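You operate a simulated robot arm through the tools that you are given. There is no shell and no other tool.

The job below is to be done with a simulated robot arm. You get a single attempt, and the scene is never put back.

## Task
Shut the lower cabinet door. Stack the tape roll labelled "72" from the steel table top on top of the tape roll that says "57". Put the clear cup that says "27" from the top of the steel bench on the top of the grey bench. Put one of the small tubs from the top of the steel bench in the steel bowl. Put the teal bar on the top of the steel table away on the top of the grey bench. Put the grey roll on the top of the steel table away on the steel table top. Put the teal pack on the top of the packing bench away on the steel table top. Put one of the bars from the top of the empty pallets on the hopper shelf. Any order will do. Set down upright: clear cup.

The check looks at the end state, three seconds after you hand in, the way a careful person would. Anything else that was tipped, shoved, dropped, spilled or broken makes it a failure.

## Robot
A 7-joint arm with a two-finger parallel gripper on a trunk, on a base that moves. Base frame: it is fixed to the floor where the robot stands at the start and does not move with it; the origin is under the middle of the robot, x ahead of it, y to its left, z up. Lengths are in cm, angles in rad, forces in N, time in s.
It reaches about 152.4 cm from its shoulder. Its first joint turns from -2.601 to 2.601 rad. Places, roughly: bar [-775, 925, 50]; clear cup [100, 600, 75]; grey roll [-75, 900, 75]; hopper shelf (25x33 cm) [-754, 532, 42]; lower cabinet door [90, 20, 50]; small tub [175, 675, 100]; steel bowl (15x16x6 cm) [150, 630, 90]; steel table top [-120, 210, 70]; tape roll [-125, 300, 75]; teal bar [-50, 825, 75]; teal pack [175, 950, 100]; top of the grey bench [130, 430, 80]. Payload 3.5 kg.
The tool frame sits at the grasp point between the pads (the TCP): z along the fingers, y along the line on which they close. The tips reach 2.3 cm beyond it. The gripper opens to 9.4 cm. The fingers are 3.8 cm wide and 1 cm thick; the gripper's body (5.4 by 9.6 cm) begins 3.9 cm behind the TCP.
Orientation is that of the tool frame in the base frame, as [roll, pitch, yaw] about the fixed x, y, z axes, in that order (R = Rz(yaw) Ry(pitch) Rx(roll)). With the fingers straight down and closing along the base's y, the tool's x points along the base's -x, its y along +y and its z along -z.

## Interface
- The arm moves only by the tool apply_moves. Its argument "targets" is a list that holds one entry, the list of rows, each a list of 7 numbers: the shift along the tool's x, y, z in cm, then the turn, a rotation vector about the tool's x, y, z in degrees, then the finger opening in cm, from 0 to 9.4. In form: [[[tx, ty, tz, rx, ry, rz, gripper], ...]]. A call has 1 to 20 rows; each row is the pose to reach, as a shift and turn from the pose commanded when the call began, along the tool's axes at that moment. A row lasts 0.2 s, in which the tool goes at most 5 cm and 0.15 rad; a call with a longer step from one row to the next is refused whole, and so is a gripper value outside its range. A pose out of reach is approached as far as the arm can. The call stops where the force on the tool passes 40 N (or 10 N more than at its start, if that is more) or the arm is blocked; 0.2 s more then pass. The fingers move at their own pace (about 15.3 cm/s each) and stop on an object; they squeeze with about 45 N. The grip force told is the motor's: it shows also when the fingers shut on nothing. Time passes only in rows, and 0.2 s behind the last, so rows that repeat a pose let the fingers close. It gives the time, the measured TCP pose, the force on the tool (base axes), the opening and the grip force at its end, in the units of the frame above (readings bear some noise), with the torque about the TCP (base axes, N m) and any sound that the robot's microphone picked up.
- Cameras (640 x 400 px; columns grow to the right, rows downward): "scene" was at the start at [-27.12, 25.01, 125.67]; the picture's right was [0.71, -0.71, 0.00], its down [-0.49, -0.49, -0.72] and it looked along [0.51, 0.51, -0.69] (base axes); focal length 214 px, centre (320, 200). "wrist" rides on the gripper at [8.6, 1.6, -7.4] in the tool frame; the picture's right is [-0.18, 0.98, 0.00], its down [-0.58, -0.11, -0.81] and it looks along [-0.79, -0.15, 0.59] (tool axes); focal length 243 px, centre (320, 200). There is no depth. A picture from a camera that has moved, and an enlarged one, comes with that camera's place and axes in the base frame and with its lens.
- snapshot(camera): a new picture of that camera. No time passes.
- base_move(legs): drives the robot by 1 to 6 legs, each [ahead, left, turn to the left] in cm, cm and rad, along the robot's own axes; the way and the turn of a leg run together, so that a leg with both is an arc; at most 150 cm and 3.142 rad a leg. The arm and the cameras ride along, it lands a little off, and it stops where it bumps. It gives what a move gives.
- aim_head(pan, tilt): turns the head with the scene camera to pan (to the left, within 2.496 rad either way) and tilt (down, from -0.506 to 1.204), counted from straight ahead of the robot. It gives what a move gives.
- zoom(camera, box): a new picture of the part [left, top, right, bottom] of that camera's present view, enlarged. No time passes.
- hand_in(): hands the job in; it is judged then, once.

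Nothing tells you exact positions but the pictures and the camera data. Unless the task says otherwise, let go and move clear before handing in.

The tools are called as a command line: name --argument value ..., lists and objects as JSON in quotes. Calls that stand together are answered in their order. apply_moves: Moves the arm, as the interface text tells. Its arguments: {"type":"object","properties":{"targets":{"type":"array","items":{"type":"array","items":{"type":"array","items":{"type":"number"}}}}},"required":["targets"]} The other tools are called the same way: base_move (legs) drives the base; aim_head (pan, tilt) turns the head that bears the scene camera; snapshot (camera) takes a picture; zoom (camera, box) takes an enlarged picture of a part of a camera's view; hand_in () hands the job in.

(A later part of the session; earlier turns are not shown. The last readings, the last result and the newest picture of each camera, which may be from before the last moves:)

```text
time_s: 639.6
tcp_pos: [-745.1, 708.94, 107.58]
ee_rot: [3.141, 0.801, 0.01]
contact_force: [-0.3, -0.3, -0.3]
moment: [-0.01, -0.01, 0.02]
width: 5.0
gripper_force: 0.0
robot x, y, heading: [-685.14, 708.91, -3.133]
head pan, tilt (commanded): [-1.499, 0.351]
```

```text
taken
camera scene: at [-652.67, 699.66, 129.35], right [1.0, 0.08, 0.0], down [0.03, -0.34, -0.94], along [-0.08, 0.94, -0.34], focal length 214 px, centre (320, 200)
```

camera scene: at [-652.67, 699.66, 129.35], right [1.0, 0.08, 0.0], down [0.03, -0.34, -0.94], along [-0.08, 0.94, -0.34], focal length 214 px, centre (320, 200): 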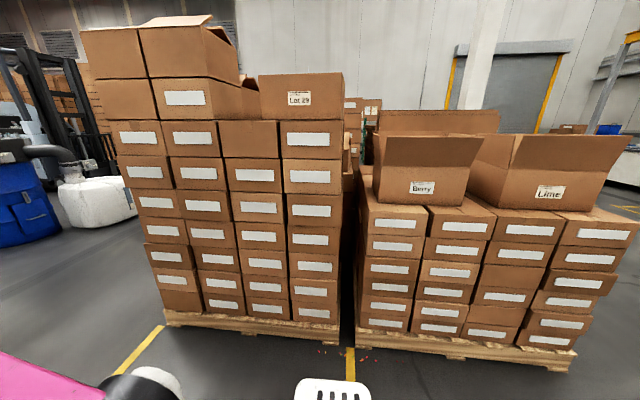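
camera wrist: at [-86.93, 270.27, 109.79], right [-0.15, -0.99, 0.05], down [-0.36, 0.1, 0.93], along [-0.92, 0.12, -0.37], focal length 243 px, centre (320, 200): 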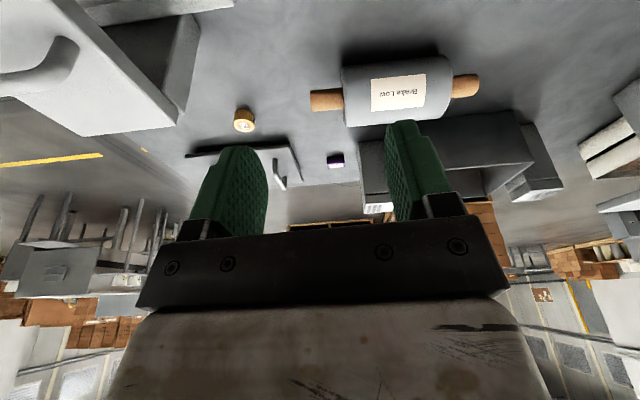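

The carton pallet here spans x≈-767 to -640; the empty pallets must be behind it. I'll go a bit further west and look north.

base_move --legs '[[150, 0, 0], [30, 0, 0]]'

aim_head --pan -1.5 --tilt 0.4

snapshot --camera "scene"

aim_head --pan -2.0 --tilt 0.4

snapshot --camera "scene"

```text
time_s: 648.7
tcp_pos: [-924.53, 705.08, 107.51]
ee_rot: [-3.14, 0.8, 0.025]
contact_force: [0.4, -0.3, -0.2]
moment: [-0.02, 0.0, -0.03]
width: 5.0
gripper_force: 0.1
robot x, y, heading: [-864.58, 705.86, -3.121]
head pan, tilt (commanded): [-1.499, 0.351]
```

```text
time_s: 649.3
tcp_pos: [-924.52, 705.05, 107.45]
ee_rot: [-3.14, 0.8, 0.025]
contact_force: [0.4, -0.4, 0.4]
moment: [0.0, -0.02, 0.0]
width: 5.0
gripper_force: 0.1
robot x, y, heading: [-864.59, 705.79, -3.12]
head pan, tilt (commanded): [-1.499, 0.4]
```

```text
taken
camera scene: at [-831.99, 697.05, 128.9], right [1.0, 0.09, 0.0], down [0.04, -0.39, -0.92], along [-0.09, 0.92, -0.39], focal length 214 px, centre (320, 200)
```

scene: 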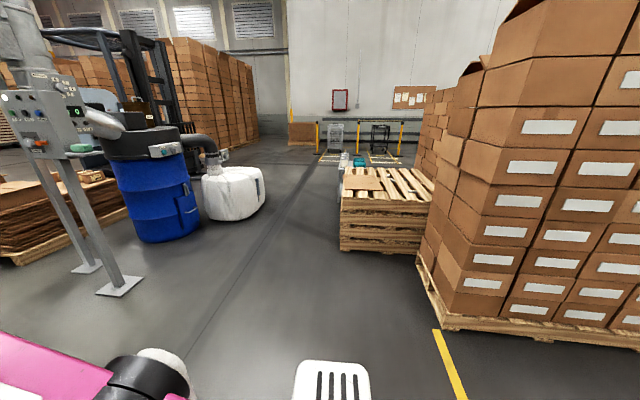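

```text
time_s: 650.2
tcp_pos: [-924.57, 705.15, 107.56]
ee_rot: [-3.14, 0.799, 0.024]
contact_force: [0.8, 0.0, 0.0]
moment: [0.03, 0.0, -0.01]
width: 4.99
gripper_force: 0.0
robot x, y, heading: [-864.54, 705.87, -3.12]
head pan, tilt (commanded): [-2.0, 0.4]
```

```text
taken
camera scene: at [-827.46, 696.34, 128.9], right [0.92, -0.39, 0.0], down [-0.15, -0.36, -0.92], along [0.36, 0.85, -0.39], focal length 214 px, centre (320, 200)
```

scene: 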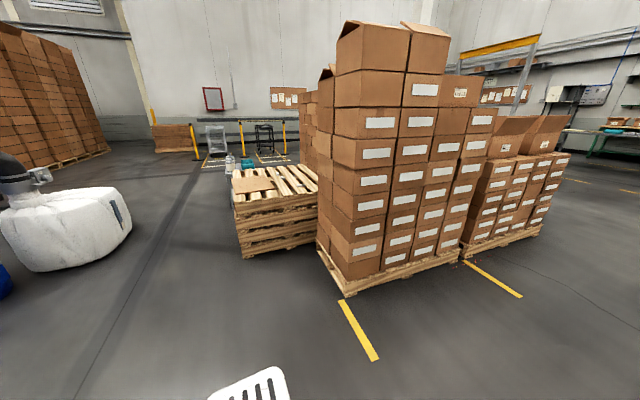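

There are the empty pallets, just behind the carton stack. I'll zoom in on their top to find the bars.

zoom --camera "scene" --box '[200, 140, 340, 270]'

zoom --camera "scene" --box '[220, 150, 330, 215]'

```text
3.08 times, centred on (270, 205) of scene
camera zoom: at [-827.46, 696.34, 128.9], right [0.92, -0.39, 0.0], down [-0.15, -0.36, -0.92], along [0.36, 0.85, -0.39], focal length 660 px, centre (474, 185)
```

zoom: 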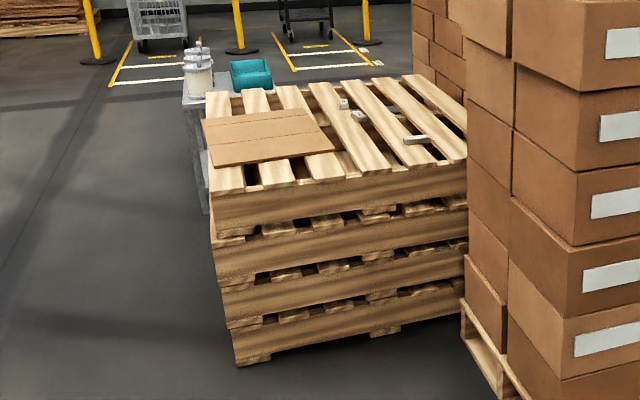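

```text
5.82 times, centred on (275, 182) of scene
camera zoom: at [-827.46, 696.34, 128.9], right [0.92, -0.39, 0.0], down [-0.15, -0.36, -0.92], along [0.36, 0.85, -0.39], focal length 1248 px, centre (582, 302)
```

zoom: 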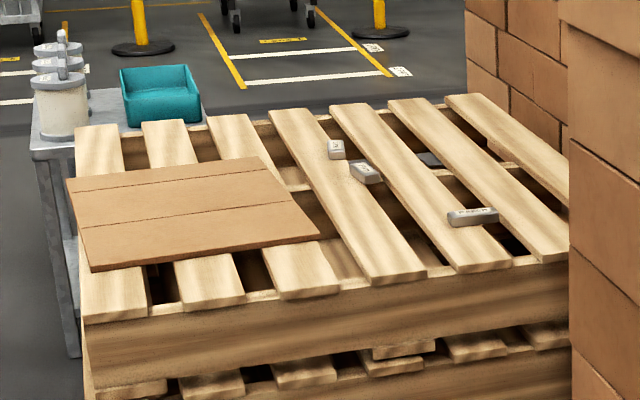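

Grey bars lie on the top pallet, the nearest at about (-757, 916). I'll turn north and come up to the pallets' front edge, west of the carton stack.

base_move --legs '[[0, 0, -1.592], [100, 0, 0], [0, -45, 0]]'

aim_head --pan 0.0 --tilt 0.6

snapshot --camera "scene"

aim_head --pan -0.6 --tilt 0.5

snapshot --camera "scene"

```text
time_s: 661.6
tcp_pos: [-817.22, 865.42, 107.42]
ee_rot: [-3.139, 0.799, -1.585]
contact_force: [0.0, 0.1, 0.1]
moment: [0.0, -0.02, 0.02]
width: 5.0
gripper_force: 0.0
robot x, y, heading: [-818.85, 805.06, 1.559]
head pan, tilt (commanded): [-2.0, 0.4]
```

```text
time_s: 663.6
tcp_pos: [-817.09, 865.38, 107.42]
ee_rot: [-3.14, 0.799, -1.582]
contact_force: [0.4, 0.6, -0.9]
moment: [0.01, 0.01, 0.03]
width: 5.01
gripper_force: 0.1
robot x, y, heading: [-818.49, 805.23, 1.553]
head pan, tilt (commanded): [0.0, 0.6]
```

```text
taken
camera scene: at [-837.91, 781.75, 127.08], right [1.0, -0.01, 0.0], down [-0.01, -0.56, -0.83], along [0.01, 0.83, -0.56], focal length 214 px, centre (320, 200)
```

scene: 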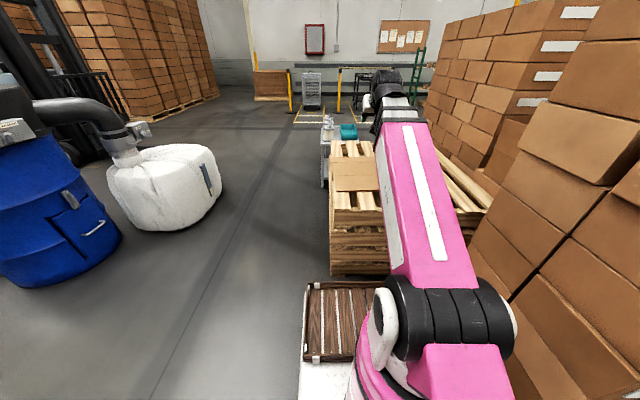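

```text
time_s: 664.6
tcp_pos: [-817.17, 865.35, 107.5]
ee_rot: [-3.141, 0.797, -1.585]
contact_force: [-0.4, 0.1, -0.5]
moment: [-0.03, -0.01, 0.02]
width: 5.02
gripper_force: 0.0
robot x, y, heading: [-818.07, 805.3, 1.557]
head pan, tilt (commanded): [-0.6, 0.499]
```

```text
taken
camera scene: at [-832.8, 780.36, 127.98], right [0.82, -0.58, 0.0], down [-0.28, -0.39, -0.88], along [0.51, 0.72, -0.48], focal length 214 px, centre (320, 200)
```

scene: 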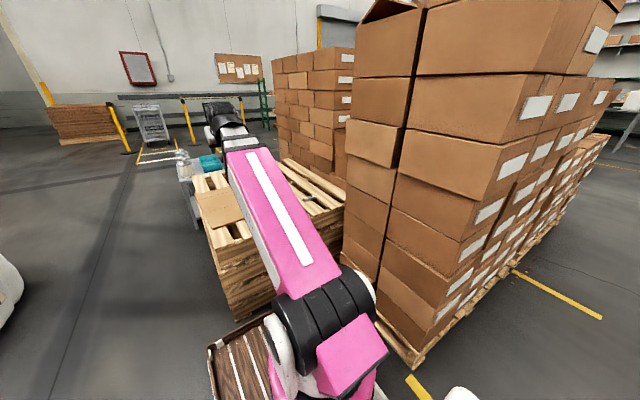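

The pallets' front edge is about 35 cm ahead. I'll roll forward a little, then reach over the pallets with the wrist camera to find the bars.

base_move --legs '[[22, 0, 0.012]]'

apply_moves --targets '[[[-0.4, -4.0, 0.4, 0, 0, 0, 5], [-0.8, -8.0, 0.8, 0, 0, 0, 5], [-1.2, -12.0, 1.2, 0, 0, 0, 5], [-1.6, -16.0, 1.6, 0, 0, 0, 5], [-2.0, -20.0, 2.0, 0, 0, 0, 5], [-2.4, -24.0, 2.4, 0, 0, 0, 5], [-2.8, -28.0, 2.8, 0, 0, 0, 5], [-3.2, -32.0, 3.2, 0, 0, 0, 5], [-3.6, -36.0, 3.6, 0, 0, 0, 5], [-4.0, -40.0, 4.0, 0, 0, 0, 5]]]'

snapshot --camera "wrist"

aim_head --pan -0.3 --tilt 0.55

snapshot --camera "scene"

```text
time_s: 666.4
tcp_pos: [-817.76, 887.07, 107.62]
ee_rot: [-3.139, 0.801, -1.572]
contact_force: [0.1, -0.4, -1.0]
moment: [0.02, 0.02, 0.02]
width: 4.99
gripper_force: 0.0
robot x, y, heading: [-818.79, 827.22, 1.562]
head pan, tilt (commanded): [-0.6, 0.499]
stopped in leg 1: the robot was blocked; the commanded pose is now the measured one
```

```text
time_s: 668.6
tcp_pos: [-777.68, 892.57, 107.55]
ee_rot: [-3.141, 0.8, -1.571]
contact_force: [0.5, 0.0, 0.0]
moment: [0.01, 0.02, 0.0]
width: 4.99
gripper_force: 0.1
robot x, y, heading: [-818.52, 827.59, 1.568]
head pan, tilt (commanded): [-0.6, 0.499]
```

```text
taken
camera wrist: at [-779.32, 881.17, 106.55], right [-0.98, 0.13, 0.13], down [0.11, -0.17, 0.98], along [0.15, 0.98, 0.16], focal length 243 px, centre (320, 200)
```

wrist: 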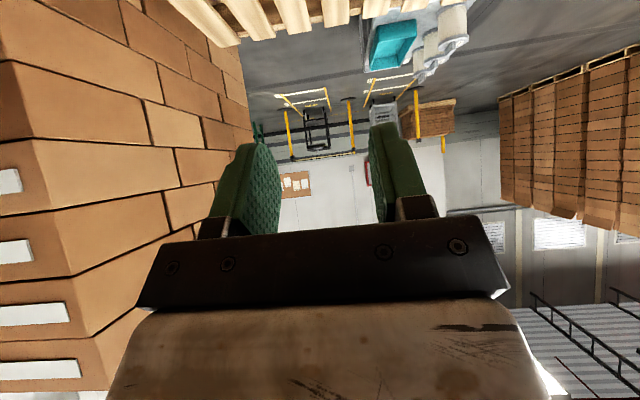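

```text
time_s: 669.4
tcp_pos: [-777.78, 892.58, 107.61]
ee_rot: [-3.141, 0.799, -1.571]
contact_force: [0.3, -0.5, -0.2]
moment: [-0.02, 0.03, 0.03]
width: 4.99
gripper_force: 0.0
robot x, y, heading: [-818.64, 827.19, 1.566]
head pan, tilt (commanded): [-0.3, 0.55]
```

```text
taken
camera scene: at [-834.9, 802.95, 127.53], right [0.95, -0.3, 0.0], down [-0.16, -0.5, -0.85], along [0.26, 0.81, -0.52], focal length 214 px, centre (320, 200)
```

scene: 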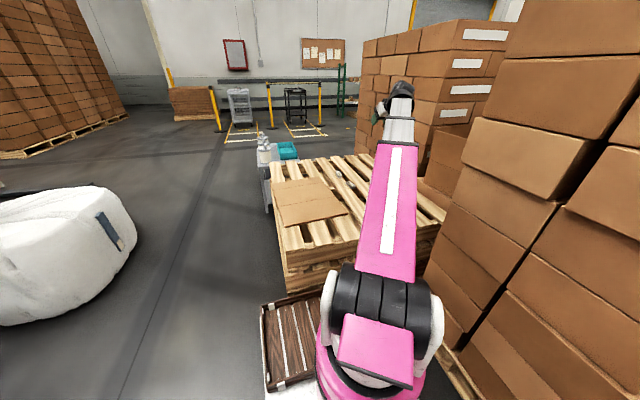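

The base nudged against the pallet's foot, so I'll back off 5 cm. Then I'll point the gripper down to see the bars.

base_move --legs '[[-5, 0, 0]]'

apply_moves --targets '[[[1.8, -1.2, 1.65, 0, 5.7, 0, 5], [3.6, -2.4, 3.3, 0, 11.4, 0, 5], [5.4, -3.6, 4.95, 0, 17.2, 0, 5], [7.2, -4.9, 6.6, 0, 22.9, 0, 5], [9.0, -6.1, 8.25, 0, 28.6, 0, 5], [10.8, -7.3, 9.9, 0, 34.3, 0, 5], [12.6, -8.5, 11.6, 0, 40.1, 0, 5], [14.4, -9.7, 13.2, 0, 45.8, 0, 5]]]'

snapshot --camera "wrist"

```text
time_s: 670.4
tcp_pos: [-777.81, 887.65, 107.63]
ee_rot: [-3.138, 0.799, -1.573]
contact_force: [-0.5, -0.2, 0.2]
moment: [0.01, -0.01, 0.01]
width: 5.01
gripper_force: 0.0
robot x, y, heading: [-818.52, 822.75, 1.571]
head pan, tilt (commanded): [-0.3, 0.55]
```

```text
time_s: 672.1
tcp_pos: [-767.98, 887.06, 88.15]
ee_rot: [-3.14, -0.002, -1.575]
contact_force: [-0.4, 0.3, -0.3]
moment: [0.02, -0.03, 0.01]
width: 5.02
gripper_force: 0.0
robot x, y, heading: [-818.36, 821.93, 1.57]
head pan, tilt (commanded): [-0.3, 0.55]
```

```text
taken
camera wrist: at [-769.69, 878.33, 95.53], right [-0.98, 0.19, 0.0], down [0.11, 0.58, 0.81], along [0.15, 0.79, -0.59], focal length 243 px, centre (320, 200)
```

wrist: 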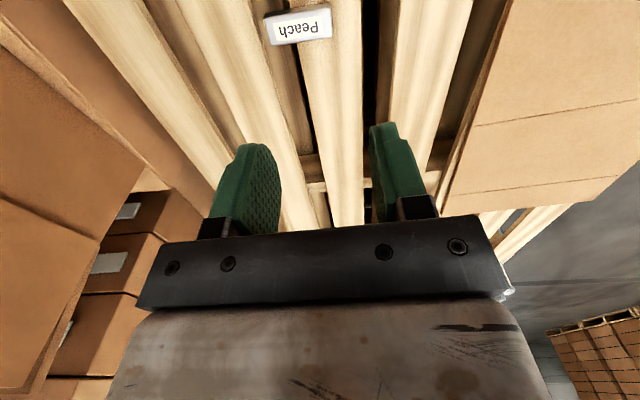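

I can see a grey bar labelled "Peach" lying across the slats just ahead. I'll zoom in on it.

zoom --camera "wrist" --box '[220, 0, 400, 110]'

aim_head --pan -0.35 --tilt 0.6

snapshot --camera "scene"

zoom --camera "scene" --box '[240, 130, 440, 260]'

```text
3.56 times, centred on (310, 55) of wrist
camera zoom: at [-769.69, 878.33, 95.53], right [-0.98, 0.19, 0.0], down [0.11, 0.58, 0.81], along [0.15, 0.79, -0.59], focal length 863 px, centre (356, 716)
```

zoom: 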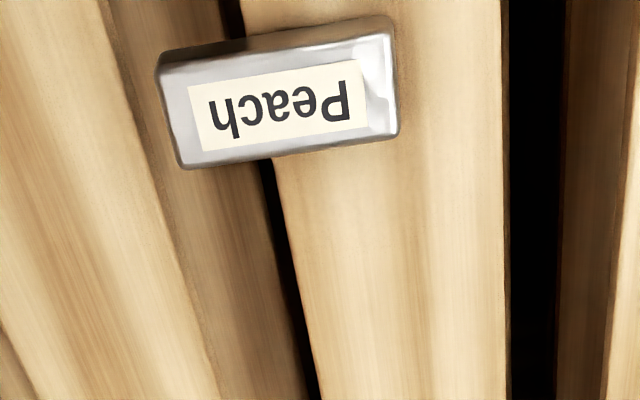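

```text
time_s: 672.8
tcp_pos: [-767.97, 887.0, 88.06]
ee_rot: [-3.14, 0.003, -1.575]
contact_force: [0.4, -1.1, 0.9]
moment: [0.0, -0.01, -0.03]
width: 5.01
gripper_force: 0.1
robot x, y, heading: [-818.54, 822.2, 1.565]
head pan, tilt (commanded): [-0.351, 0.6]
```

```text
taken
camera scene: at [-834.54, 797.68, 127.08], right [0.94, -0.35, 0.0], down [-0.2, -0.53, -0.83], along [0.29, 0.77, -0.56], focal length 214 px, centre (320, 200)
```

scene: 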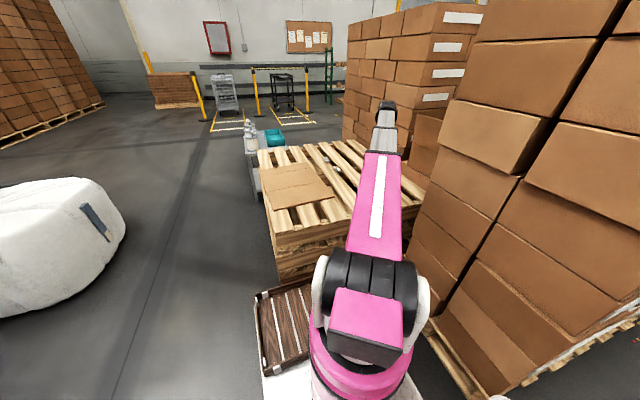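

```text
3.08 times, centred on (340, 195) of scene
camera zoom: at [-834.54, 797.68, 127.08], right [0.94, -0.35, 0.0], down [-0.2, -0.53, -0.83], along [0.29, 0.77, -0.56], focal length 660 px, centre (258, 215)
```

zoom: 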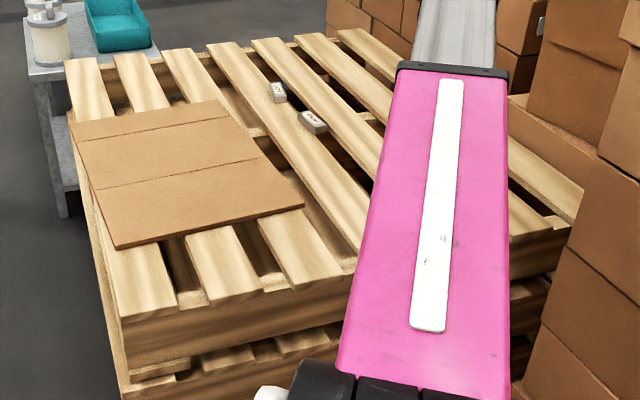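

The bar is about 8.8 cm long, lying along x at (-765, 889.7), top at z≈59.4. I'll turn the gripper 90° to close across it and come down above it, camera toward the open west side.

apply_moves --targets '[[[-0.25, -0.27, 0.5, 0, 0, 8.5, 7], [-0.5, -0.54, 1, 0, 0, 17, 7], [-0.74, -0.8, 2, 0, 0, 25.5, 7], [-1.0, -1.1, 3, 0, 0, 34, 7], [-1.2, -1.4, 4, 0, 0, 42.5, 7], [-1.5, -1.6, 5, 0, 0, 51, 7], [-1.7, -1.9, 6, 0, 0, 59.5, 7], [-2.0, -2.2, 7.5, 0, 0, 68, 7], [-2.2, -2.5, 9, 0, 0, 76.5, 7], [-2.5, -2.7, 11, 0, 0, 85, 7], [-2.7, -3.0, 13, 0, 0, 93.5, 7]]]'

snapshot --camera "wrist"

zoom --camera "wrist" --box '[200, 0, 440, 150]'

```text
time_s: 675.2
tcp_pos: [-765.02, 889.89, 75.09]
ee_rot: [3.141, 0.001, 3.074]
contact_force: [-0.6, -0.1, 0.5]
moment: [0.0, -0.02, 0.01]
width: 6.99
gripper_force: 0.0
robot x, y, heading: [-818.7, 822.05, 1.571]
head pan, tilt (commanded): [-0.351, 0.6]
```

```text
taken
camera wrist: at [-773.49, 891.94, 82.51], right [0.25, 0.97, 0.0], down [0.57, -0.15, 0.81], along [0.78, -0.2, -0.59], focal length 243 px, centre (320, 200)
```

wrist: 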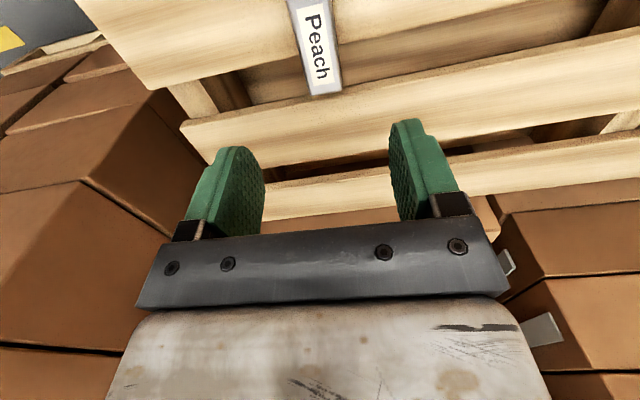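

```text
2.67 times, centred on (320, 75) of wrist
camera zoom: at [-773.49, 891.94, 82.51], right [0.25, 0.97, 0.0], down [0.57, -0.15, 0.81], along [0.78, -0.2, -0.59], focal length 647 px, centre (320, 533)
```

zoom: 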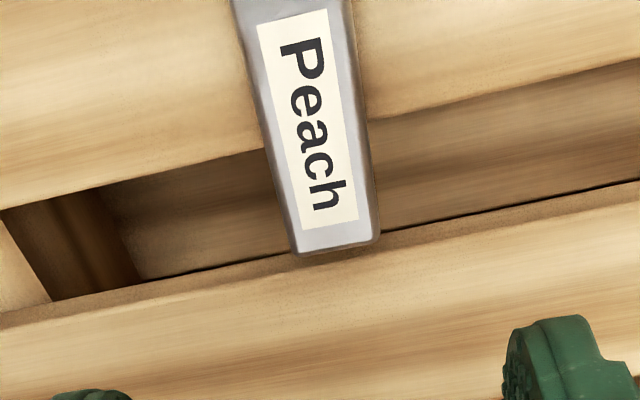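

The bar is right below, aligned with the gripper. I'll descend, touching down gently to find the slat height before closing.

apply_moves --targets '[[[0, -0.4, 4, 0, 0, 0, 7], [0, -0.4, 8, 0, 0, 0, 7], [0, -0.4, 11.5, 0, 0, 0, 7], [0, -0.4, 14, 0, 0, 0, 7], [0, -0.4, 14.8, 0, 0, 0, 7]]]'

snapshot --camera "wrist"

```text
time_s: 676.4
tcp_pos: [-764.93, 889.26, 60.36]
ee_rot: [3.14, 0.005, 3.078]
contact_force: [1.2, 0.3, 17.2]
moment: [-0.58, 0.3, -0.01]
width: 6.99
gripper_force: 0.0
robot x, y, heading: [-818.36, 822.15, 1.569]
head pan, tilt (commanded): [-0.351, 0.6]
```

```text
taken
camera wrist: at [-773.51, 891.42, 67.73], right [0.25, 0.97, 0.0], down [0.57, -0.15, 0.81], along [0.78, -0.2, -0.59], focal length 243 px, centre (320, 200)
```

wrist: 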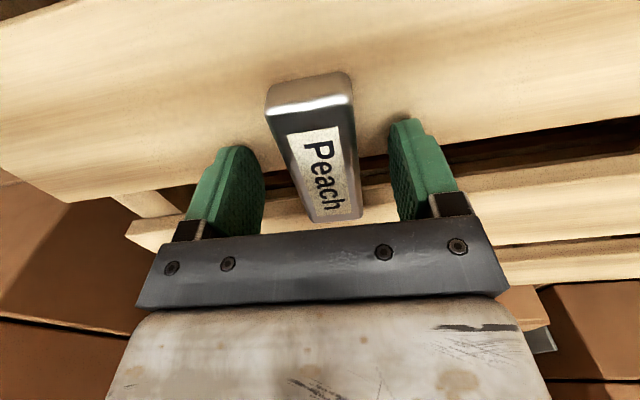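

The tips just touch the slat. I'll rise 4 mm and close on the bar.

apply_moves --targets '[[[0, 0, -0.4, 0, 0, 0, 7], [0, 0, -0.4, 0, 0, 0, 5], [0, 0, -0.4, 0, 0, 0, 3], [0, 0, -0.4, 0, 0, 0, 0], [0, 0, -0.4, 0, 0, 0, 0]]]'

snapshot --camera "wrist"

```text
time_s: 677.6
tcp_pos: [-765.04, 889.31, 60.63]
ee_rot: [-3.139, 0.001, 3.077]
contact_force: [0.7, 0.2, -0.3]
moment: [0.01, -0.01, 0.0]
width: 3.29
gripper_force: 45.0
robot x, y, heading: [-818.58, 821.85, 1.567]
head pan, tilt (commanded): [-0.351, 0.6]
```

```text
taken
camera wrist: at [-773.5, 891.42, 68.05], right [0.25, 0.97, 0.0], down [0.57, -0.15, 0.81], along [0.78, -0.2, -0.59], focal length 243 px, centre (320, 200)
```

wrist: 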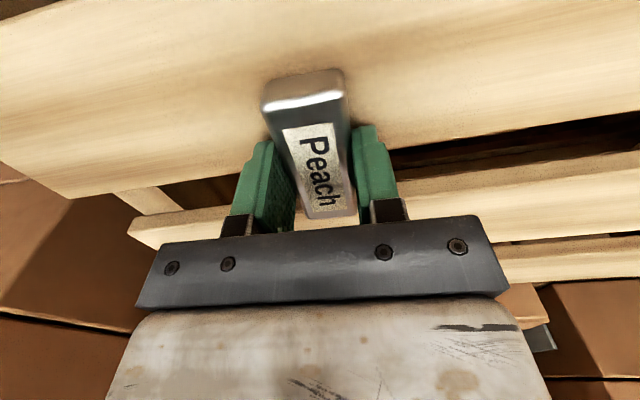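

The bar is held at 3.3 cm. I'll lift it straight up and check.

apply_moves --targets '[[[0, 0, -1.5, 0, 0, 0, 0], [0, 0, -5, 0, 0, 0, 0], [0, 0, -9.5, 0, 0, 0, 0], [0, 0, -14, 0, 0, 0, 0], [0, 0, -18.5, 0, 0, 0, 0], [0, 0, -23, 0, 0, 0, 0], [0, 0, -27, 0, 0, 0, 0]]]'

snapshot --camera "wrist"

```text
time_s: 679.2
tcp_pos: [-765.02, 889.41, 87.71]
ee_rot: [-3.141, 0.002, 3.078]
contact_force: [0.7, 0.1, 0.1]
moment: [0.01, -0.03, -0.02]
width: 3.27
gripper_force: 45.0
robot x, y, heading: [-818.51, 822.04, 1.568]
head pan, tilt (commanded): [-0.351, 0.6]
```

```text
taken
camera wrist: at [-773.58, 891.49, 95.17], right [0.25, 0.97, 0.0], down [0.57, -0.15, 0.81], along [0.78, -0.2, -0.59], focal length 243 px, centre (320, 200)
```

wrist: 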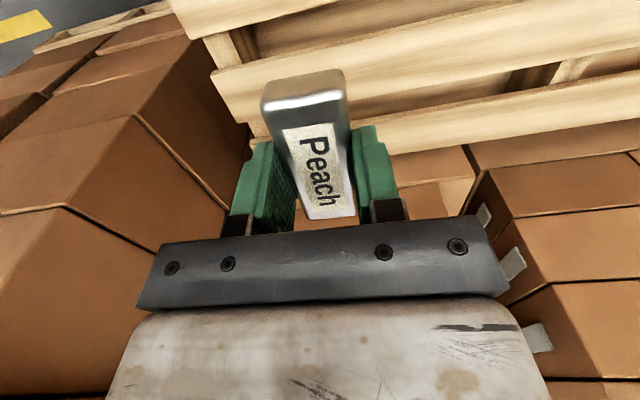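

The bar is secure. I'll bring the arm back to the travel pose, away from the cartons.

apply_moves --targets '[[[4.04, -0.78, -1.48, -2.85, -2.68, -6.78, 0], [8.1, -1.57, -2.97, -5.7, -5.35, -13.6, 0], [12.1, -2.35, -4.45, -8.5, -8.0, -20.3, 0], [16.2, -3.1, -5.94, -11.4, -10.7, -27.1, 0], [20.2, -3.9, -7.4, -14.2, -13.4, -33.9, 0], [24.2, -4.7, -8.9, -17.1, -16.1, -40.7, 0], [28.3, -5.5, -10.4, -19.9, -18.7, -47.4, 0], [32.3, -6.3, -11.9, -22.8, -21.4, -54.2, 0], [36.3, -7.1, -13.4, -25.6, -24.1, -61.0, 0], [40.4, -7.8, -14.8, -28.5, -26.8, -67.8, 0], [44.4, -8.6, -16.3, -31.3, -29.4, -74.5, 0], [48.5, -9.4, -17.8, -34.2, -32.1, -81.3, 0], [52.5, -10.2, -19.3, -37.0, -34.8, -88.1, 0]]]'

snapshot --camera "wrist"

aim_head --pan -0.6 --tilt 0.55

snapshot --camera "scene"

```text
time_s: 682.0
tcp_pos: [-818.2, 882.52, 106.9]
ee_rot: [-3.136, 0.796, -1.57]
contact_force: [0.3, -0.3, -0.7]
moment: [0.0, -0.02, -0.03]
width: 3.28
gripper_force: 45.3
robot x, y, heading: [-818.35, 822.05, 1.57]
head pan, tilt (commanded): [-0.351, 0.6]
```

```text
taken
camera wrist: at [-819.79, 871.05, 105.89], right [-0.98, 0.13, 0.13], down [0.1, -0.17, 0.98], along [0.15, 0.98, 0.15], focal length 243 px, centre (320, 200)
```

wrist: 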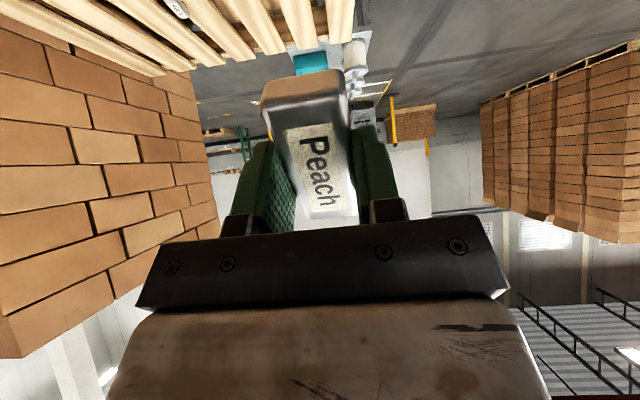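

```text
time_s: 682.8
tcp_pos: [-818.16, 882.57, 106.78]
ee_rot: [-3.137, 0.795, -1.573]
contact_force: [-0.7, -0.5, -0.8]
moment: [0.02, -0.01, -0.01]
width: 3.29
gripper_force: 45.3
robot x, y, heading: [-818.39, 822.2, 1.564]
head pan, tilt (commanded): [-0.6, 0.55]
```

```text
taken
camera scene: at [-832.52, 796.79, 127.53], right [0.82, -0.57, 0.0], down [-0.3, -0.43, -0.85], along [0.48, 0.7, -0.52], focal length 214 px, centre (320, 200)
```

scene: 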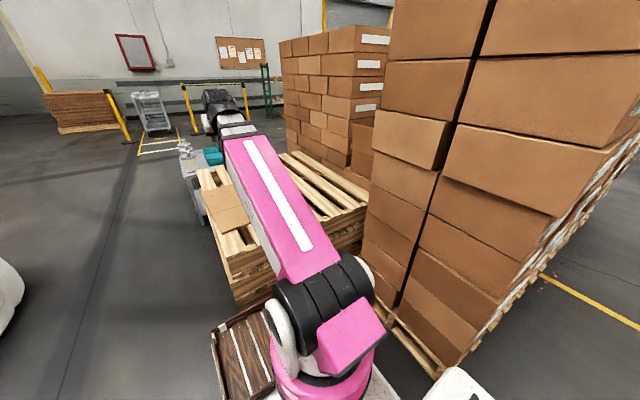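

The bar is in hand and everything else there is undisturbed. I'll drive back the way I came: south to the lane, east around the conveyor's end.

base_move --legs '[[-112, 0, 0], [0, 0, -1.57], [150, 0, 0], [150, 0, 0], [150, 0, 0]]'

aim_head --pan 0.0 --tilt 0.3

snapshot --camera "scene"

```text
time_s: 713.3
tcp_pos: [-309.1, 722.81, 106.87]
ee_rot: [-3.136, 0.795, -3.116]
contact_force: [0.2, 0.4, -0.6]
moment: [0.0, 0.01, -0.02]
width: 3.29
gripper_force: 44.9
robot x, y, heading: [-369.29, 721.54, 0.027]
head pan, tilt (commanded): [-0.6, 0.55]
```

```text
time_s: 714.3
tcp_pos: [-309.09, 722.69, 106.88]
ee_rot: [-3.138, 0.796, -3.115]
contact_force: [0.7, -0.2, -0.8]
moment: [0.02, 0.0, 0.01]
width: 3.27
gripper_force: 44.9
robot x, y, heading: [-369.65, 721.33, 0.026]
head pan, tilt (commanded): [0.0, 0.3]
```

```text
taken
camera scene: at [-393.55, 740.17, 129.82], right [0.02, -1.0, 0.0], down [-0.3, -0.01, -0.96], along [0.95, 0.02, -0.3], focal length 214 px, centre (320, 200)
```

scene: 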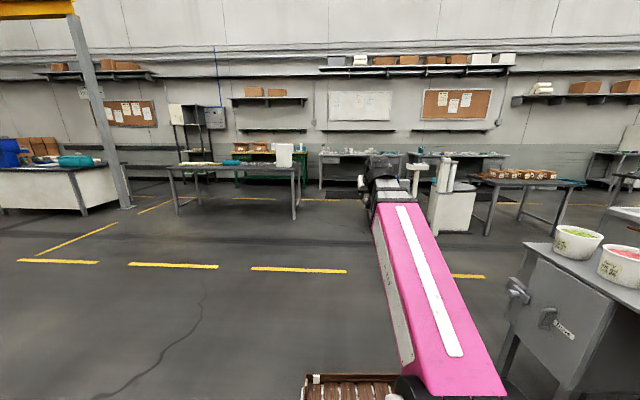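

The path east is open. I'll continue to x≈-204, then turn south down the lane east of the conveyor.

base_move --legs '[[150, 0, -0.026], [14, 0, 0], [0, 0, -1.571], [150, 0, 0], [140, 0, 0]]'

aim_head --pan -0.5 --tilt 0.35

snapshot --camera "scene"

```text
time_s: 740.2
tcp_pos: [-209.17, 370.49, 106.83]
ee_rot: [-3.139, 0.795, 1.559]
contact_force: [-0.1, -0.4, -0.1]
moment: [0.01, -0.01, 0.0]
width: 3.27
gripper_force: 45.2
robot x, y, heading: [-208.24, 430.62, -1.589]
head pan, tilt (commanded): [0.0, 0.3]
```

```text
time_s: 741.1
tcp_pos: [-208.88, 370.39, 106.76]
ee_rot: [-3.137, 0.795, 1.558]
contact_force: [-0.4, -0.7, -0.5]
moment: [0.02, -0.01, 0.0]
width: 3.29
gripper_force: 45.1
robot x, y, heading: [-207.93, 430.46, -1.588]
head pan, tilt (commanded): [-0.499, 0.351]
```

```text
taken
camera scene: at [-192.98, 455.59, 129.35], right [-0.87, 0.49, 0.0], down [0.17, 0.3, -0.94], along [-0.46, -0.82, -0.34], focal length 214 px, centre (320, 200)
```

scene: 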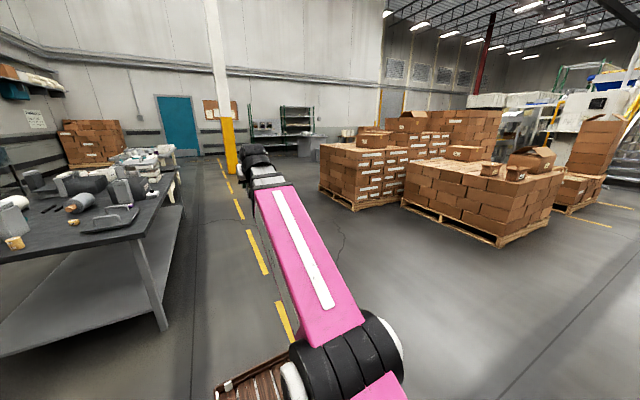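

Facing south now with the west lane on my right. I'll turn west and drive along the lane toward the hopper shelf.

base_move --legs '[[0, 0, -1.553], [150, 0, 0], [150, 0, 0], [120, 0, 0]]'

aim_head --pan -0.7 --tilt 0.45

snapshot --camera "scene"

aim_head --pan 0.1 --tilt 0.45

snapshot --camera "scene"

```text
time_s: 765.0
tcp_pos: [-687.2, 432.24, 106.93]
ee_rot: [-3.137, 0.795, -0.01]
contact_force: [0.3, -0.3, 0.1]
moment: [0.01, -0.03, 0.02]
width: 3.3
gripper_force: 44.9
robot x, y, heading: [-627.02, 431.3, 3.132]
head pan, tilt (commanded): [-0.499, 0.351]
```

```text
time_s: 765.7
tcp_pos: [-687.16, 432.26, 106.89]
ee_rot: [-3.138, 0.796, -0.011]
contact_force: [0.0, 1.0, -1.3]
moment: [-0.01, -0.04, 0.03]
width: 3.3
gripper_force: 44.5
robot x, y, heading: [-626.96, 431.48, 3.126]
head pan, tilt (commanded): [-0.7, 0.45]
```

```text
taken
camera scene: at [-601.04, 418.12, 128.44], right [0.65, 0.76, 0.0], down [0.33, -0.28, -0.9], along [-0.68, 0.59, -0.43], focal length 214 px, centre (320, 200)
```

scene: 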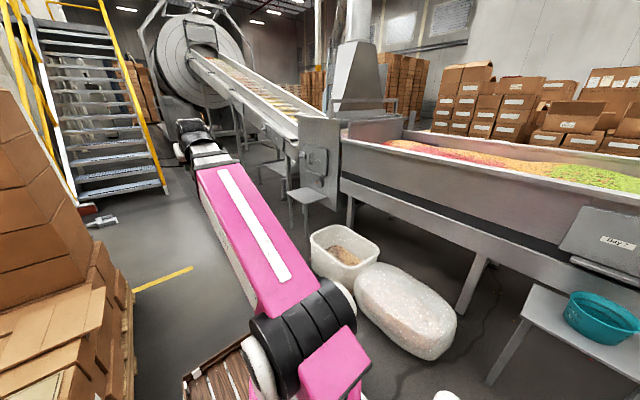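

```text
time_s: 766.8
tcp_pos: [-687.21, 432.28, 106.83]
ee_rot: [-3.138, 0.797, -0.01]
contact_force: [0.9, -0.8, -1.0]
moment: [-0.01, 0.0, -0.01]
width: 3.27
gripper_force: 45.0
robot x, y, heading: [-626.96, 431.17, 3.127]
head pan, tilt (commanded): [0.099, 0.45]
```

```text
taken
camera scene: at [-603.25, 411.33, 128.43], right [-0.09, 1.0, 0.0], down [0.43, 0.04, -0.9], along [-0.9, -0.08, -0.44], focal length 214 px, centre (320, 200)
```

scene: 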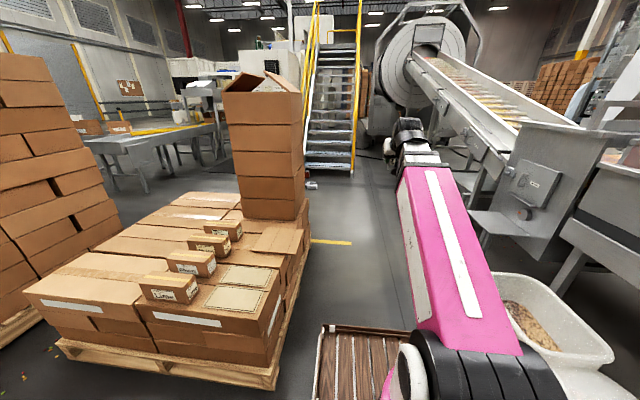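

The hopper shelf is ahead on my right, on the south face of the hopper box, with open space in front of it. I'll drive on to stand beside it and swing the arm to the right.

base_move --legs '[[112, 0, 0.012], [0, -8, 0]]'

aim_head --pan -1.3 --tilt 0.6

snapshot --camera "scene"

zoom --camera "scene" --box '[220, 90, 440, 260]'

```text
time_s: 773.2
tcp_pos: [-797.86, 439.67, 106.85]
ee_rot: [-3.137, 0.796, 0.006]
contact_force: [-0.4, -0.7, -1.1]
moment: [0.0, 0.01, -0.01]
width: 3.27
gripper_force: 45.3
robot x, y, heading: [-737.52, 439.62, -3.141]
head pan, tilt (commanded): [0.099, 0.45]
```

```text
time_s: 774.7
tcp_pos: [-797.86, 439.77, 106.82]
ee_rot: [-3.138, 0.795, 0.007]
contact_force: [0.1, 0.6, -1.3]
moment: [-0.02, -0.01, -0.04]
width: 3.28
gripper_force: 45.2
robot x, y, heading: [-737.82, 439.77, -3.139]
head pan, tilt (commanded): [-1.3, 0.6]
```

```text
taken
camera scene: at [-706.76, 429.66, 127.08], right [0.96, 0.27, 0.0], down [0.15, -0.54, -0.83], along [-0.22, 0.79, -0.56], focal length 214 px, centre (320, 200)
```

scene: 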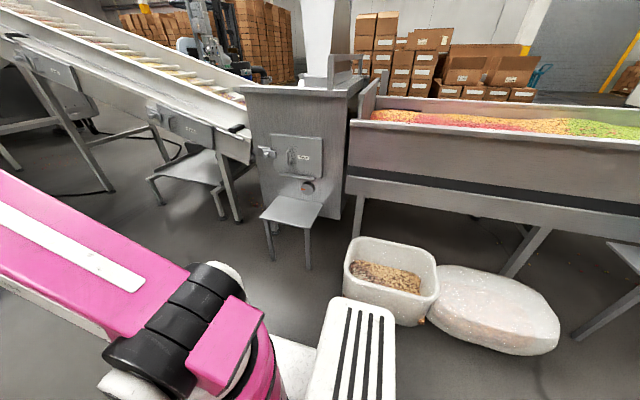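

```text
2.35 times, centred on (330, 175) of scene
camera zoom: at [-706.76, 429.66, 127.08], right [0.96, 0.27, 0.0], down [0.15, -0.54, -0.83], along [-0.22, 0.79, -0.56], focal length 505 px, centre (296, 259)
```

zoom: 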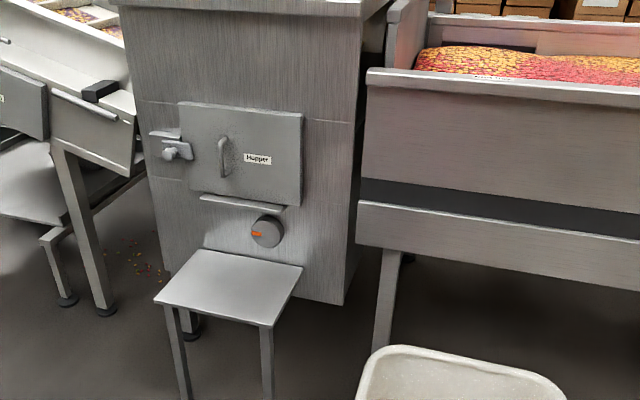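

The shelf spans about x -771…-738, y 519…547 at z≈42, and is empty. I'll swing the arm to the right toward it.

apply_moves --targets '[[[0.13, -4.71, -0.13, 3.22, 0, 3.15, 0], [0.52, -9.39, -0.53, 6.44, 0, 6.3, 0], [1.16, -14.0, -1.18, 9.66, 0, 9.45, 0], [2.05, -18.5, -2.1, 12.9, 0, 12.6, 0], [3.2, -23.0, -3.26, 16.1, 0, 15.75, 0], [4.58, -27.2, -4.68, 19.3, 0, 18.9, 0], [6.19, -31.4, -6.32, 22.5, 0, 22.05, 0], [8.02, -35.3, -8.19, 25.7, 0, 25.2, 0], [10.06, -39.0, -10.3, 29.0, 0, 28.35, 0], [12.3, -42.4, -12.6, 32.2, 0, 31.5, 0], [14.7, -45.6, -15.0, 35.4, 0, 34.65, 0], [17.3, -48.5, -17.7, 38.6, 0, 37.8, 0], [20.1, -51.2, -20.5, 41.8, 0, 40.95, 0], [22.9, -53.5, -23.4, 45.0, 0, 44.1, 0], [25.9, -55.4, -26.5, 48.3, 0, 47.25, 0], [29.0, -57.1, -29.6, 51.5, 0, 50.4, 0], [32.2, -58.3, -32.9, 54.7, 0, 53.55, 0], [35.4, -59.3, -36.2, 57.9, 0, 56.7, 0], [38.7, -59.8, -39.5, 61.1, 0, 59.85, 0], [42, -60, -42.9, 64.35, 0, 63, 0]]]'

snapshot --camera "wrist"

snapshot --camera "scene"

```text
time_s: 778.9
tcp_pos: [-738.11, 500.0, 107.04]
ee_rot: [-3.142, 0.797, -1.57]
contact_force: [0.1, -0.5, 0.0]
moment: [-0.01, 0.01, 0.03]
width: 3.28
gripper_force: 45.3
robot x, y, heading: [-737.44, 439.95, -3.138]
head pan, tilt (commanded): [-1.3, 0.6]
```

```text
taken
camera wrist: at [-739.7, 488.56, 106.1], right [-0.98, 0.13, 0.13], down [0.11, -0.17, 0.98], along [0.15, 0.98, 0.15], focal length 243 px, centre (320, 200)
```

wrist: 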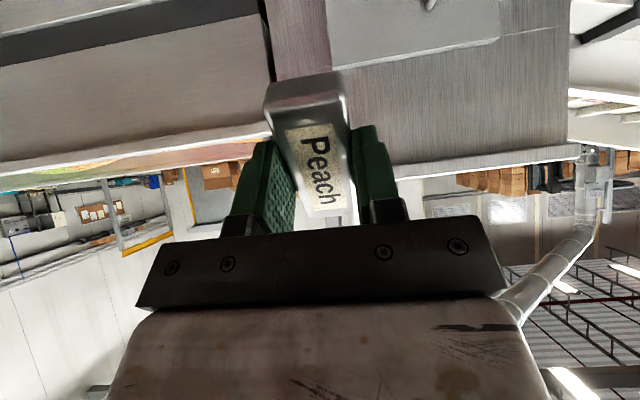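

```text
taken
camera scene: at [-706.75, 429.68, 127.08], right [0.96, 0.27, 0.0], down [0.15, -0.54, -0.83], along [-0.22, 0.79, -0.56], focal length 214 px, centre (320, 200)
```

scene: 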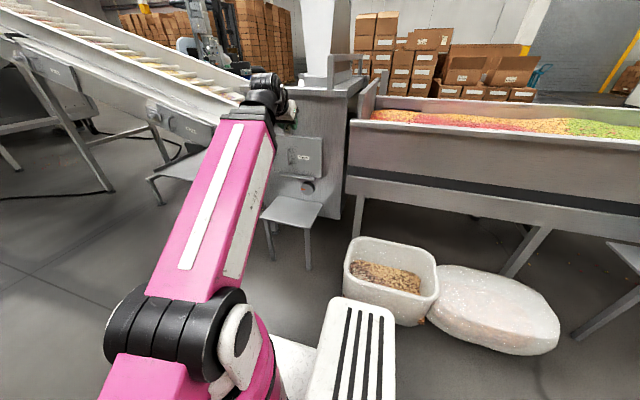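

Arm is in front of the hopper, above and south of the shelf. I'll lower it and straighten the fingers while staying clear of the hopper's face.

apply_moves --targets '[[[2.0, 2.1, 3.5, 0, 2.85, 0, 0], [4.0, 4.2, 7.0, 0, 5.7, 0, 0], [6.0, 6.3, 10.55, 0, 8.6, 0, 0], [8.0, 8.4, 14.1, 0, 11.4, 0, 0], [10.0, 10.6, 17.6, 0, 14.3, 0, 0], [12.0, 12.7, 21.1, 0, 17.1, 0, 0], [14.0, 14.8, 24.6, 0, 20, 0, 0], [16.0, 16.9, 28.1, 0, 22.8, 0, 0], [18.0, 19.0, 31.65, 0, 25.7, 0, 0]]]'

snapshot --camera "wrist"

zoom --camera "scene" --box '[180, 70, 400, 260]'

```text
time_s: 780.9
tcp_pos: [-757.1, 510.05, 71.84]
ee_rot: [-3.141, 0.349, -1.57]
contact_force: [-0.2, 0.0, -0.9]
moment: [0.01, -0.02, -0.01]
width: 3.26
gripper_force: 45.0
robot x, y, heading: [-737.5, 440.14, -3.137]
head pan, tilt (commanded): [-1.3, 0.6]
```

```text
taken
camera wrist: at [-758.74, 499.37, 75.9], right [-0.98, 0.17, 0.06], down [0.11, 0.27, 0.96], along [0.15, 0.95, -0.28], focal length 243 px, centre (320, 200)
```

wrist: 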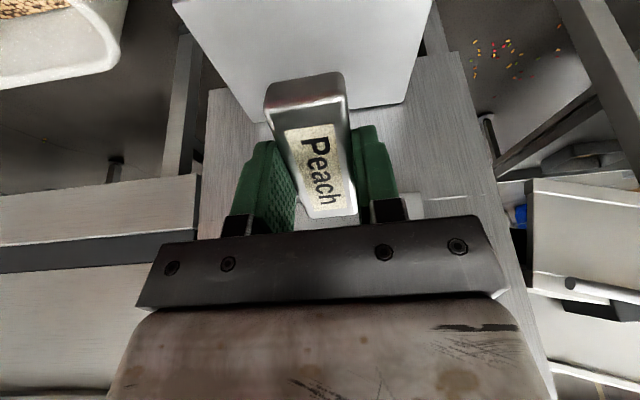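

```text
2.11 times, centred on (290, 165) of scene
camera zoom: at [-706.76, 429.67, 127.08], right [0.96, 0.27, 0.0], down [0.15, -0.54, -0.83], along [-0.22, 0.79, -0.56], focal length 452 px, centre (383, 274)
```

zoom: 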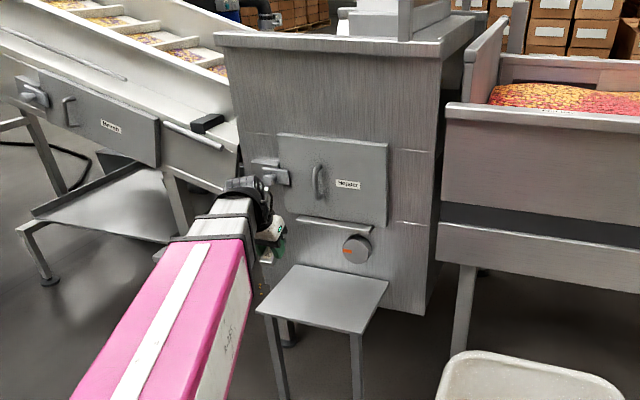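

The shelf lies right ahead in the wrist view. I'll move over its middle, fingers vertical, about 13 cm above the surface.

apply_moves --targets '[[[-2.0, -0.2, 3.2, 0, 3.33, 0, 0], [-4.0, -0.3, 6.4, 0, 6.67, 0, 0], [-6.05, -0.5, 9.65, 0, 10, 0, 0], [-8.1, -0.7, 12.9, 0, 13.3, 0, 0], [-10.1, -0.8, 16.1, 0, 16.7, 0, 0], [-12.1, -1.0, 19.3, 0, 20, 0, 0]]]'

snapshot --camera "wrist"

zoom --camera "scene" --box '[180, 70, 400, 260]'

```text
time_s: 782.3
tcp_pos: [-756.24, 528.15, 57.98]
ee_rot: [-3.141, 0.0, -1.567]
contact_force: [1.1, 1.1, -0.2]
moment: [-0.01, 0.0, 0.01]
width: 3.3
gripper_force: 44.6
robot x, y, heading: [-737.56, 439.85, -3.138]
head pan, tilt (commanded): [-1.3, 0.6]
```

```text
taken
camera wrist: at [-757.76, 519.41, 65.38], right [-0.98, 0.18, 0.0], down [0.11, 0.58, 0.81], along [0.15, 0.79, -0.59], focal length 243 px, centre (320, 200)
```

wrist: 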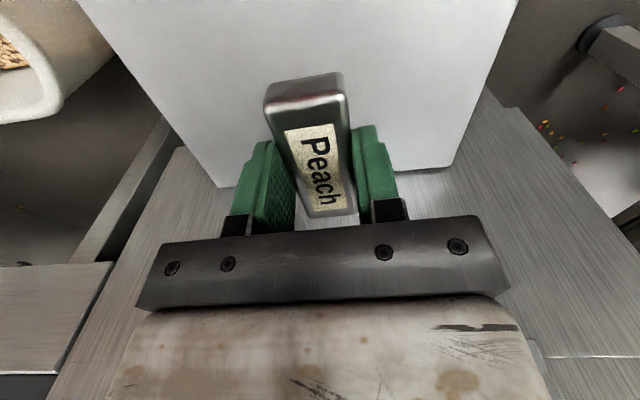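

```text
2.11 times, centred on (290, 165) of scene
camera zoom: at [-706.75, 429.68, 127.08], right [0.96, 0.27, 0.0], down [0.15, -0.54, -0.83], along [-0.22, 0.79, -0.56], focal length 452 px, centre (383, 274)
```

zoom: 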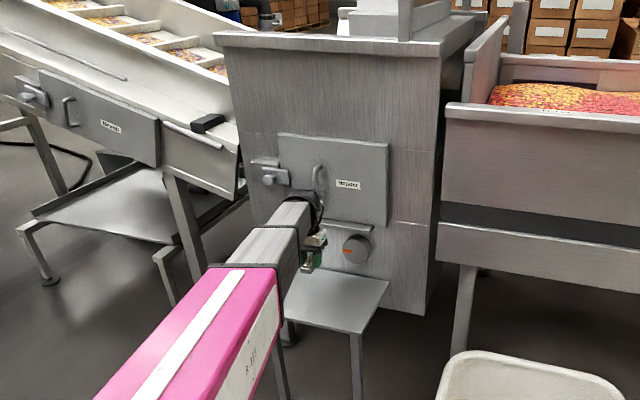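

Clear above the shelf. I'll lower the bar onto it, slowly at the end.

apply_moves --targets '[[[0, 0, 3.5, 0, 0, 0, 0], [0, 0, 7, 0, 0, 0, 0], [0, 0, 10, 0, 0, 0, 0], [0, 0, 11.8, 0, 0, 0, 0]]]'

apply_moves --targets '[[[0, 0, 0.3, 0, 0, 0, 0], [0, 0, 0.6, 0, 0, 0, 0], [0, 0, 0.9, 0, 0, 0, 0]]]'

snapshot --camera "wrist"

```text
time_s: 783.3
tcp_pos: [-756.2, 528.02, 46.16]
ee_rot: [3.141, 0.001, -1.567]
contact_force: [0.0, -0.4, 0.2]
moment: [0.05, 0.0, -0.01]
width: 3.28
gripper_force: 44.9
robot x, y, heading: [-737.59, 439.76, -3.137]
head pan, tilt (commanded): [-1.3, 0.6]
```

```text
time_s: 784.1
tcp_pos: [-756.24, 528.1, 45.34]
ee_rot: [-3.141, 0.0, -1.568]
contact_force: [0.1, 0.2, -0.6]
moment: [0.01, 0.0, -0.02]
width: 3.27
gripper_force: 45.0
robot x, y, heading: [-737.47, 439.87, -3.14]
head pan, tilt (commanded): [-1.3, 0.6]
```

```text
taken
camera wrist: at [-757.73, 519.38, 52.76], right [-0.98, 0.18, 0.0], down [0.11, 0.58, 0.81], along [0.15, 0.79, -0.59], focal length 243 px, centre (320, 200)
```

wrist: 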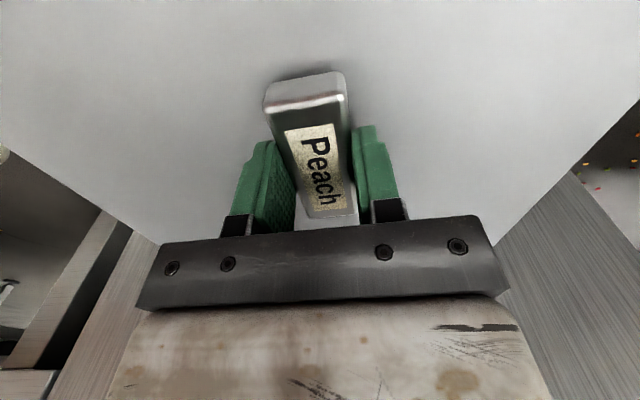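

apply_moves --targets '[[[0, 0, 0.2, 0, 0, 0, 0], [0, 0, 0.4, 0, 0, 0, 0]]]'

apply_moves --targets '[[[0, 0, 0.15, 0, 0, 0, 0], [0, 0, 0.3, 0, 0, 0, 0]]]'

```text
time_s: 784.7
tcp_pos: [-756.14, 528.0, 44.97]
ee_rot: [-3.142, 0.0, -1.567]
contact_force: [-0.1, -1.0, -0.2]
moment: [-0.02, 0.0, 0.0]
width: 3.28
gripper_force: 44.8
robot x, y, heading: [-737.32, 439.95, -3.137]
head pan, tilt (commanded): [-1.3, 0.6]
```

```text
time_s: 785.3
tcp_pos: [-756.18, 528.15, 44.74]
ee_rot: [-3.141, 0.003, -1.567]
contact_force: [1.1, 0.4, 29.6]
moment: [0.05, 0.01, 0.0]
width: 3.28
gripper_force: 45.5
robot x, y, heading: [-737.41, 439.82, -3.141]
head pan, tilt (commanded): [-1.3, 0.6]
```

The bar is down on the shelf. I'll ease up slightly, open the fingers and rise.

apply_moves --targets '[[[0, 0, -0.15, 0, 0, 0, 0], [0, 0, -0.15, 0, 0, 0, 5.2], [0, 0, -0.15, 0, 0, 0, 5.2], [0, 0, -2, 0, 0, 0, 5.2], [0, 0, -6, 0, 0, 0, 5.2], [0, 0, -10.5, 0, 0, 0, 5.2], [0, 0, -14, 0, 0, 0, 5.2]]]'

snapshot --camera "wrist"

zoom --camera "scene" --box '[220, 120, 400, 260]'

```text
time_s: 786.9
tcp_pos: [-756.14, 528.08, 58.82]
ee_rot: [-3.142, 0.001, -1.567]
contact_force: [0.5, -0.5, 1.4]
moment: [-0.01, -0.01, -0.02]
width: 5.17
gripper_force: 0.0
robot x, y, heading: [-737.1, 439.89, -3.136]
head pan, tilt (commanded): [-1.3, 0.6]
```

```text
taken
camera wrist: at [-757.71, 519.35, 66.21], right [-0.98, 0.18, 0.0], down [0.11, 0.58, 0.81], along [0.15, 0.79, -0.59], focal length 243 px, centre (320, 200)
```

wrist: 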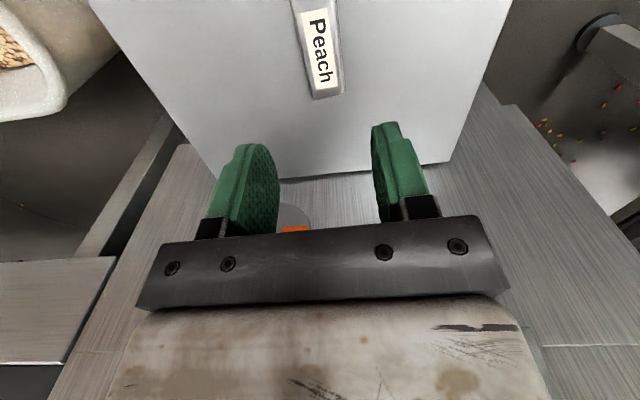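

```text
2.86 times, centred on (310, 190) of scene
camera zoom: at [-706.75, 429.67, 127.08], right [0.96, 0.27, 0.0], down [0.15, -0.54, -0.83], along [-0.22, 0.79, -0.56], focal length 613 px, centre (349, 229)
```

zoom: 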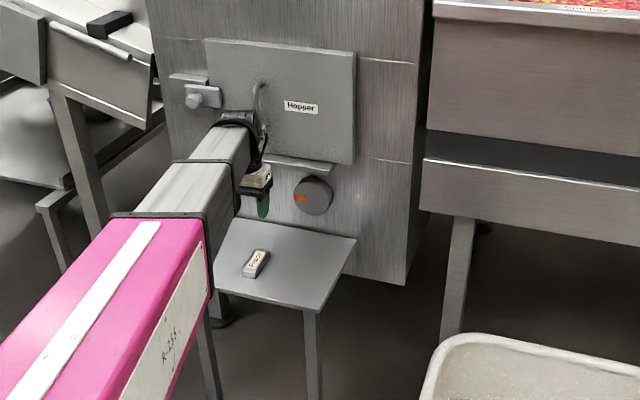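

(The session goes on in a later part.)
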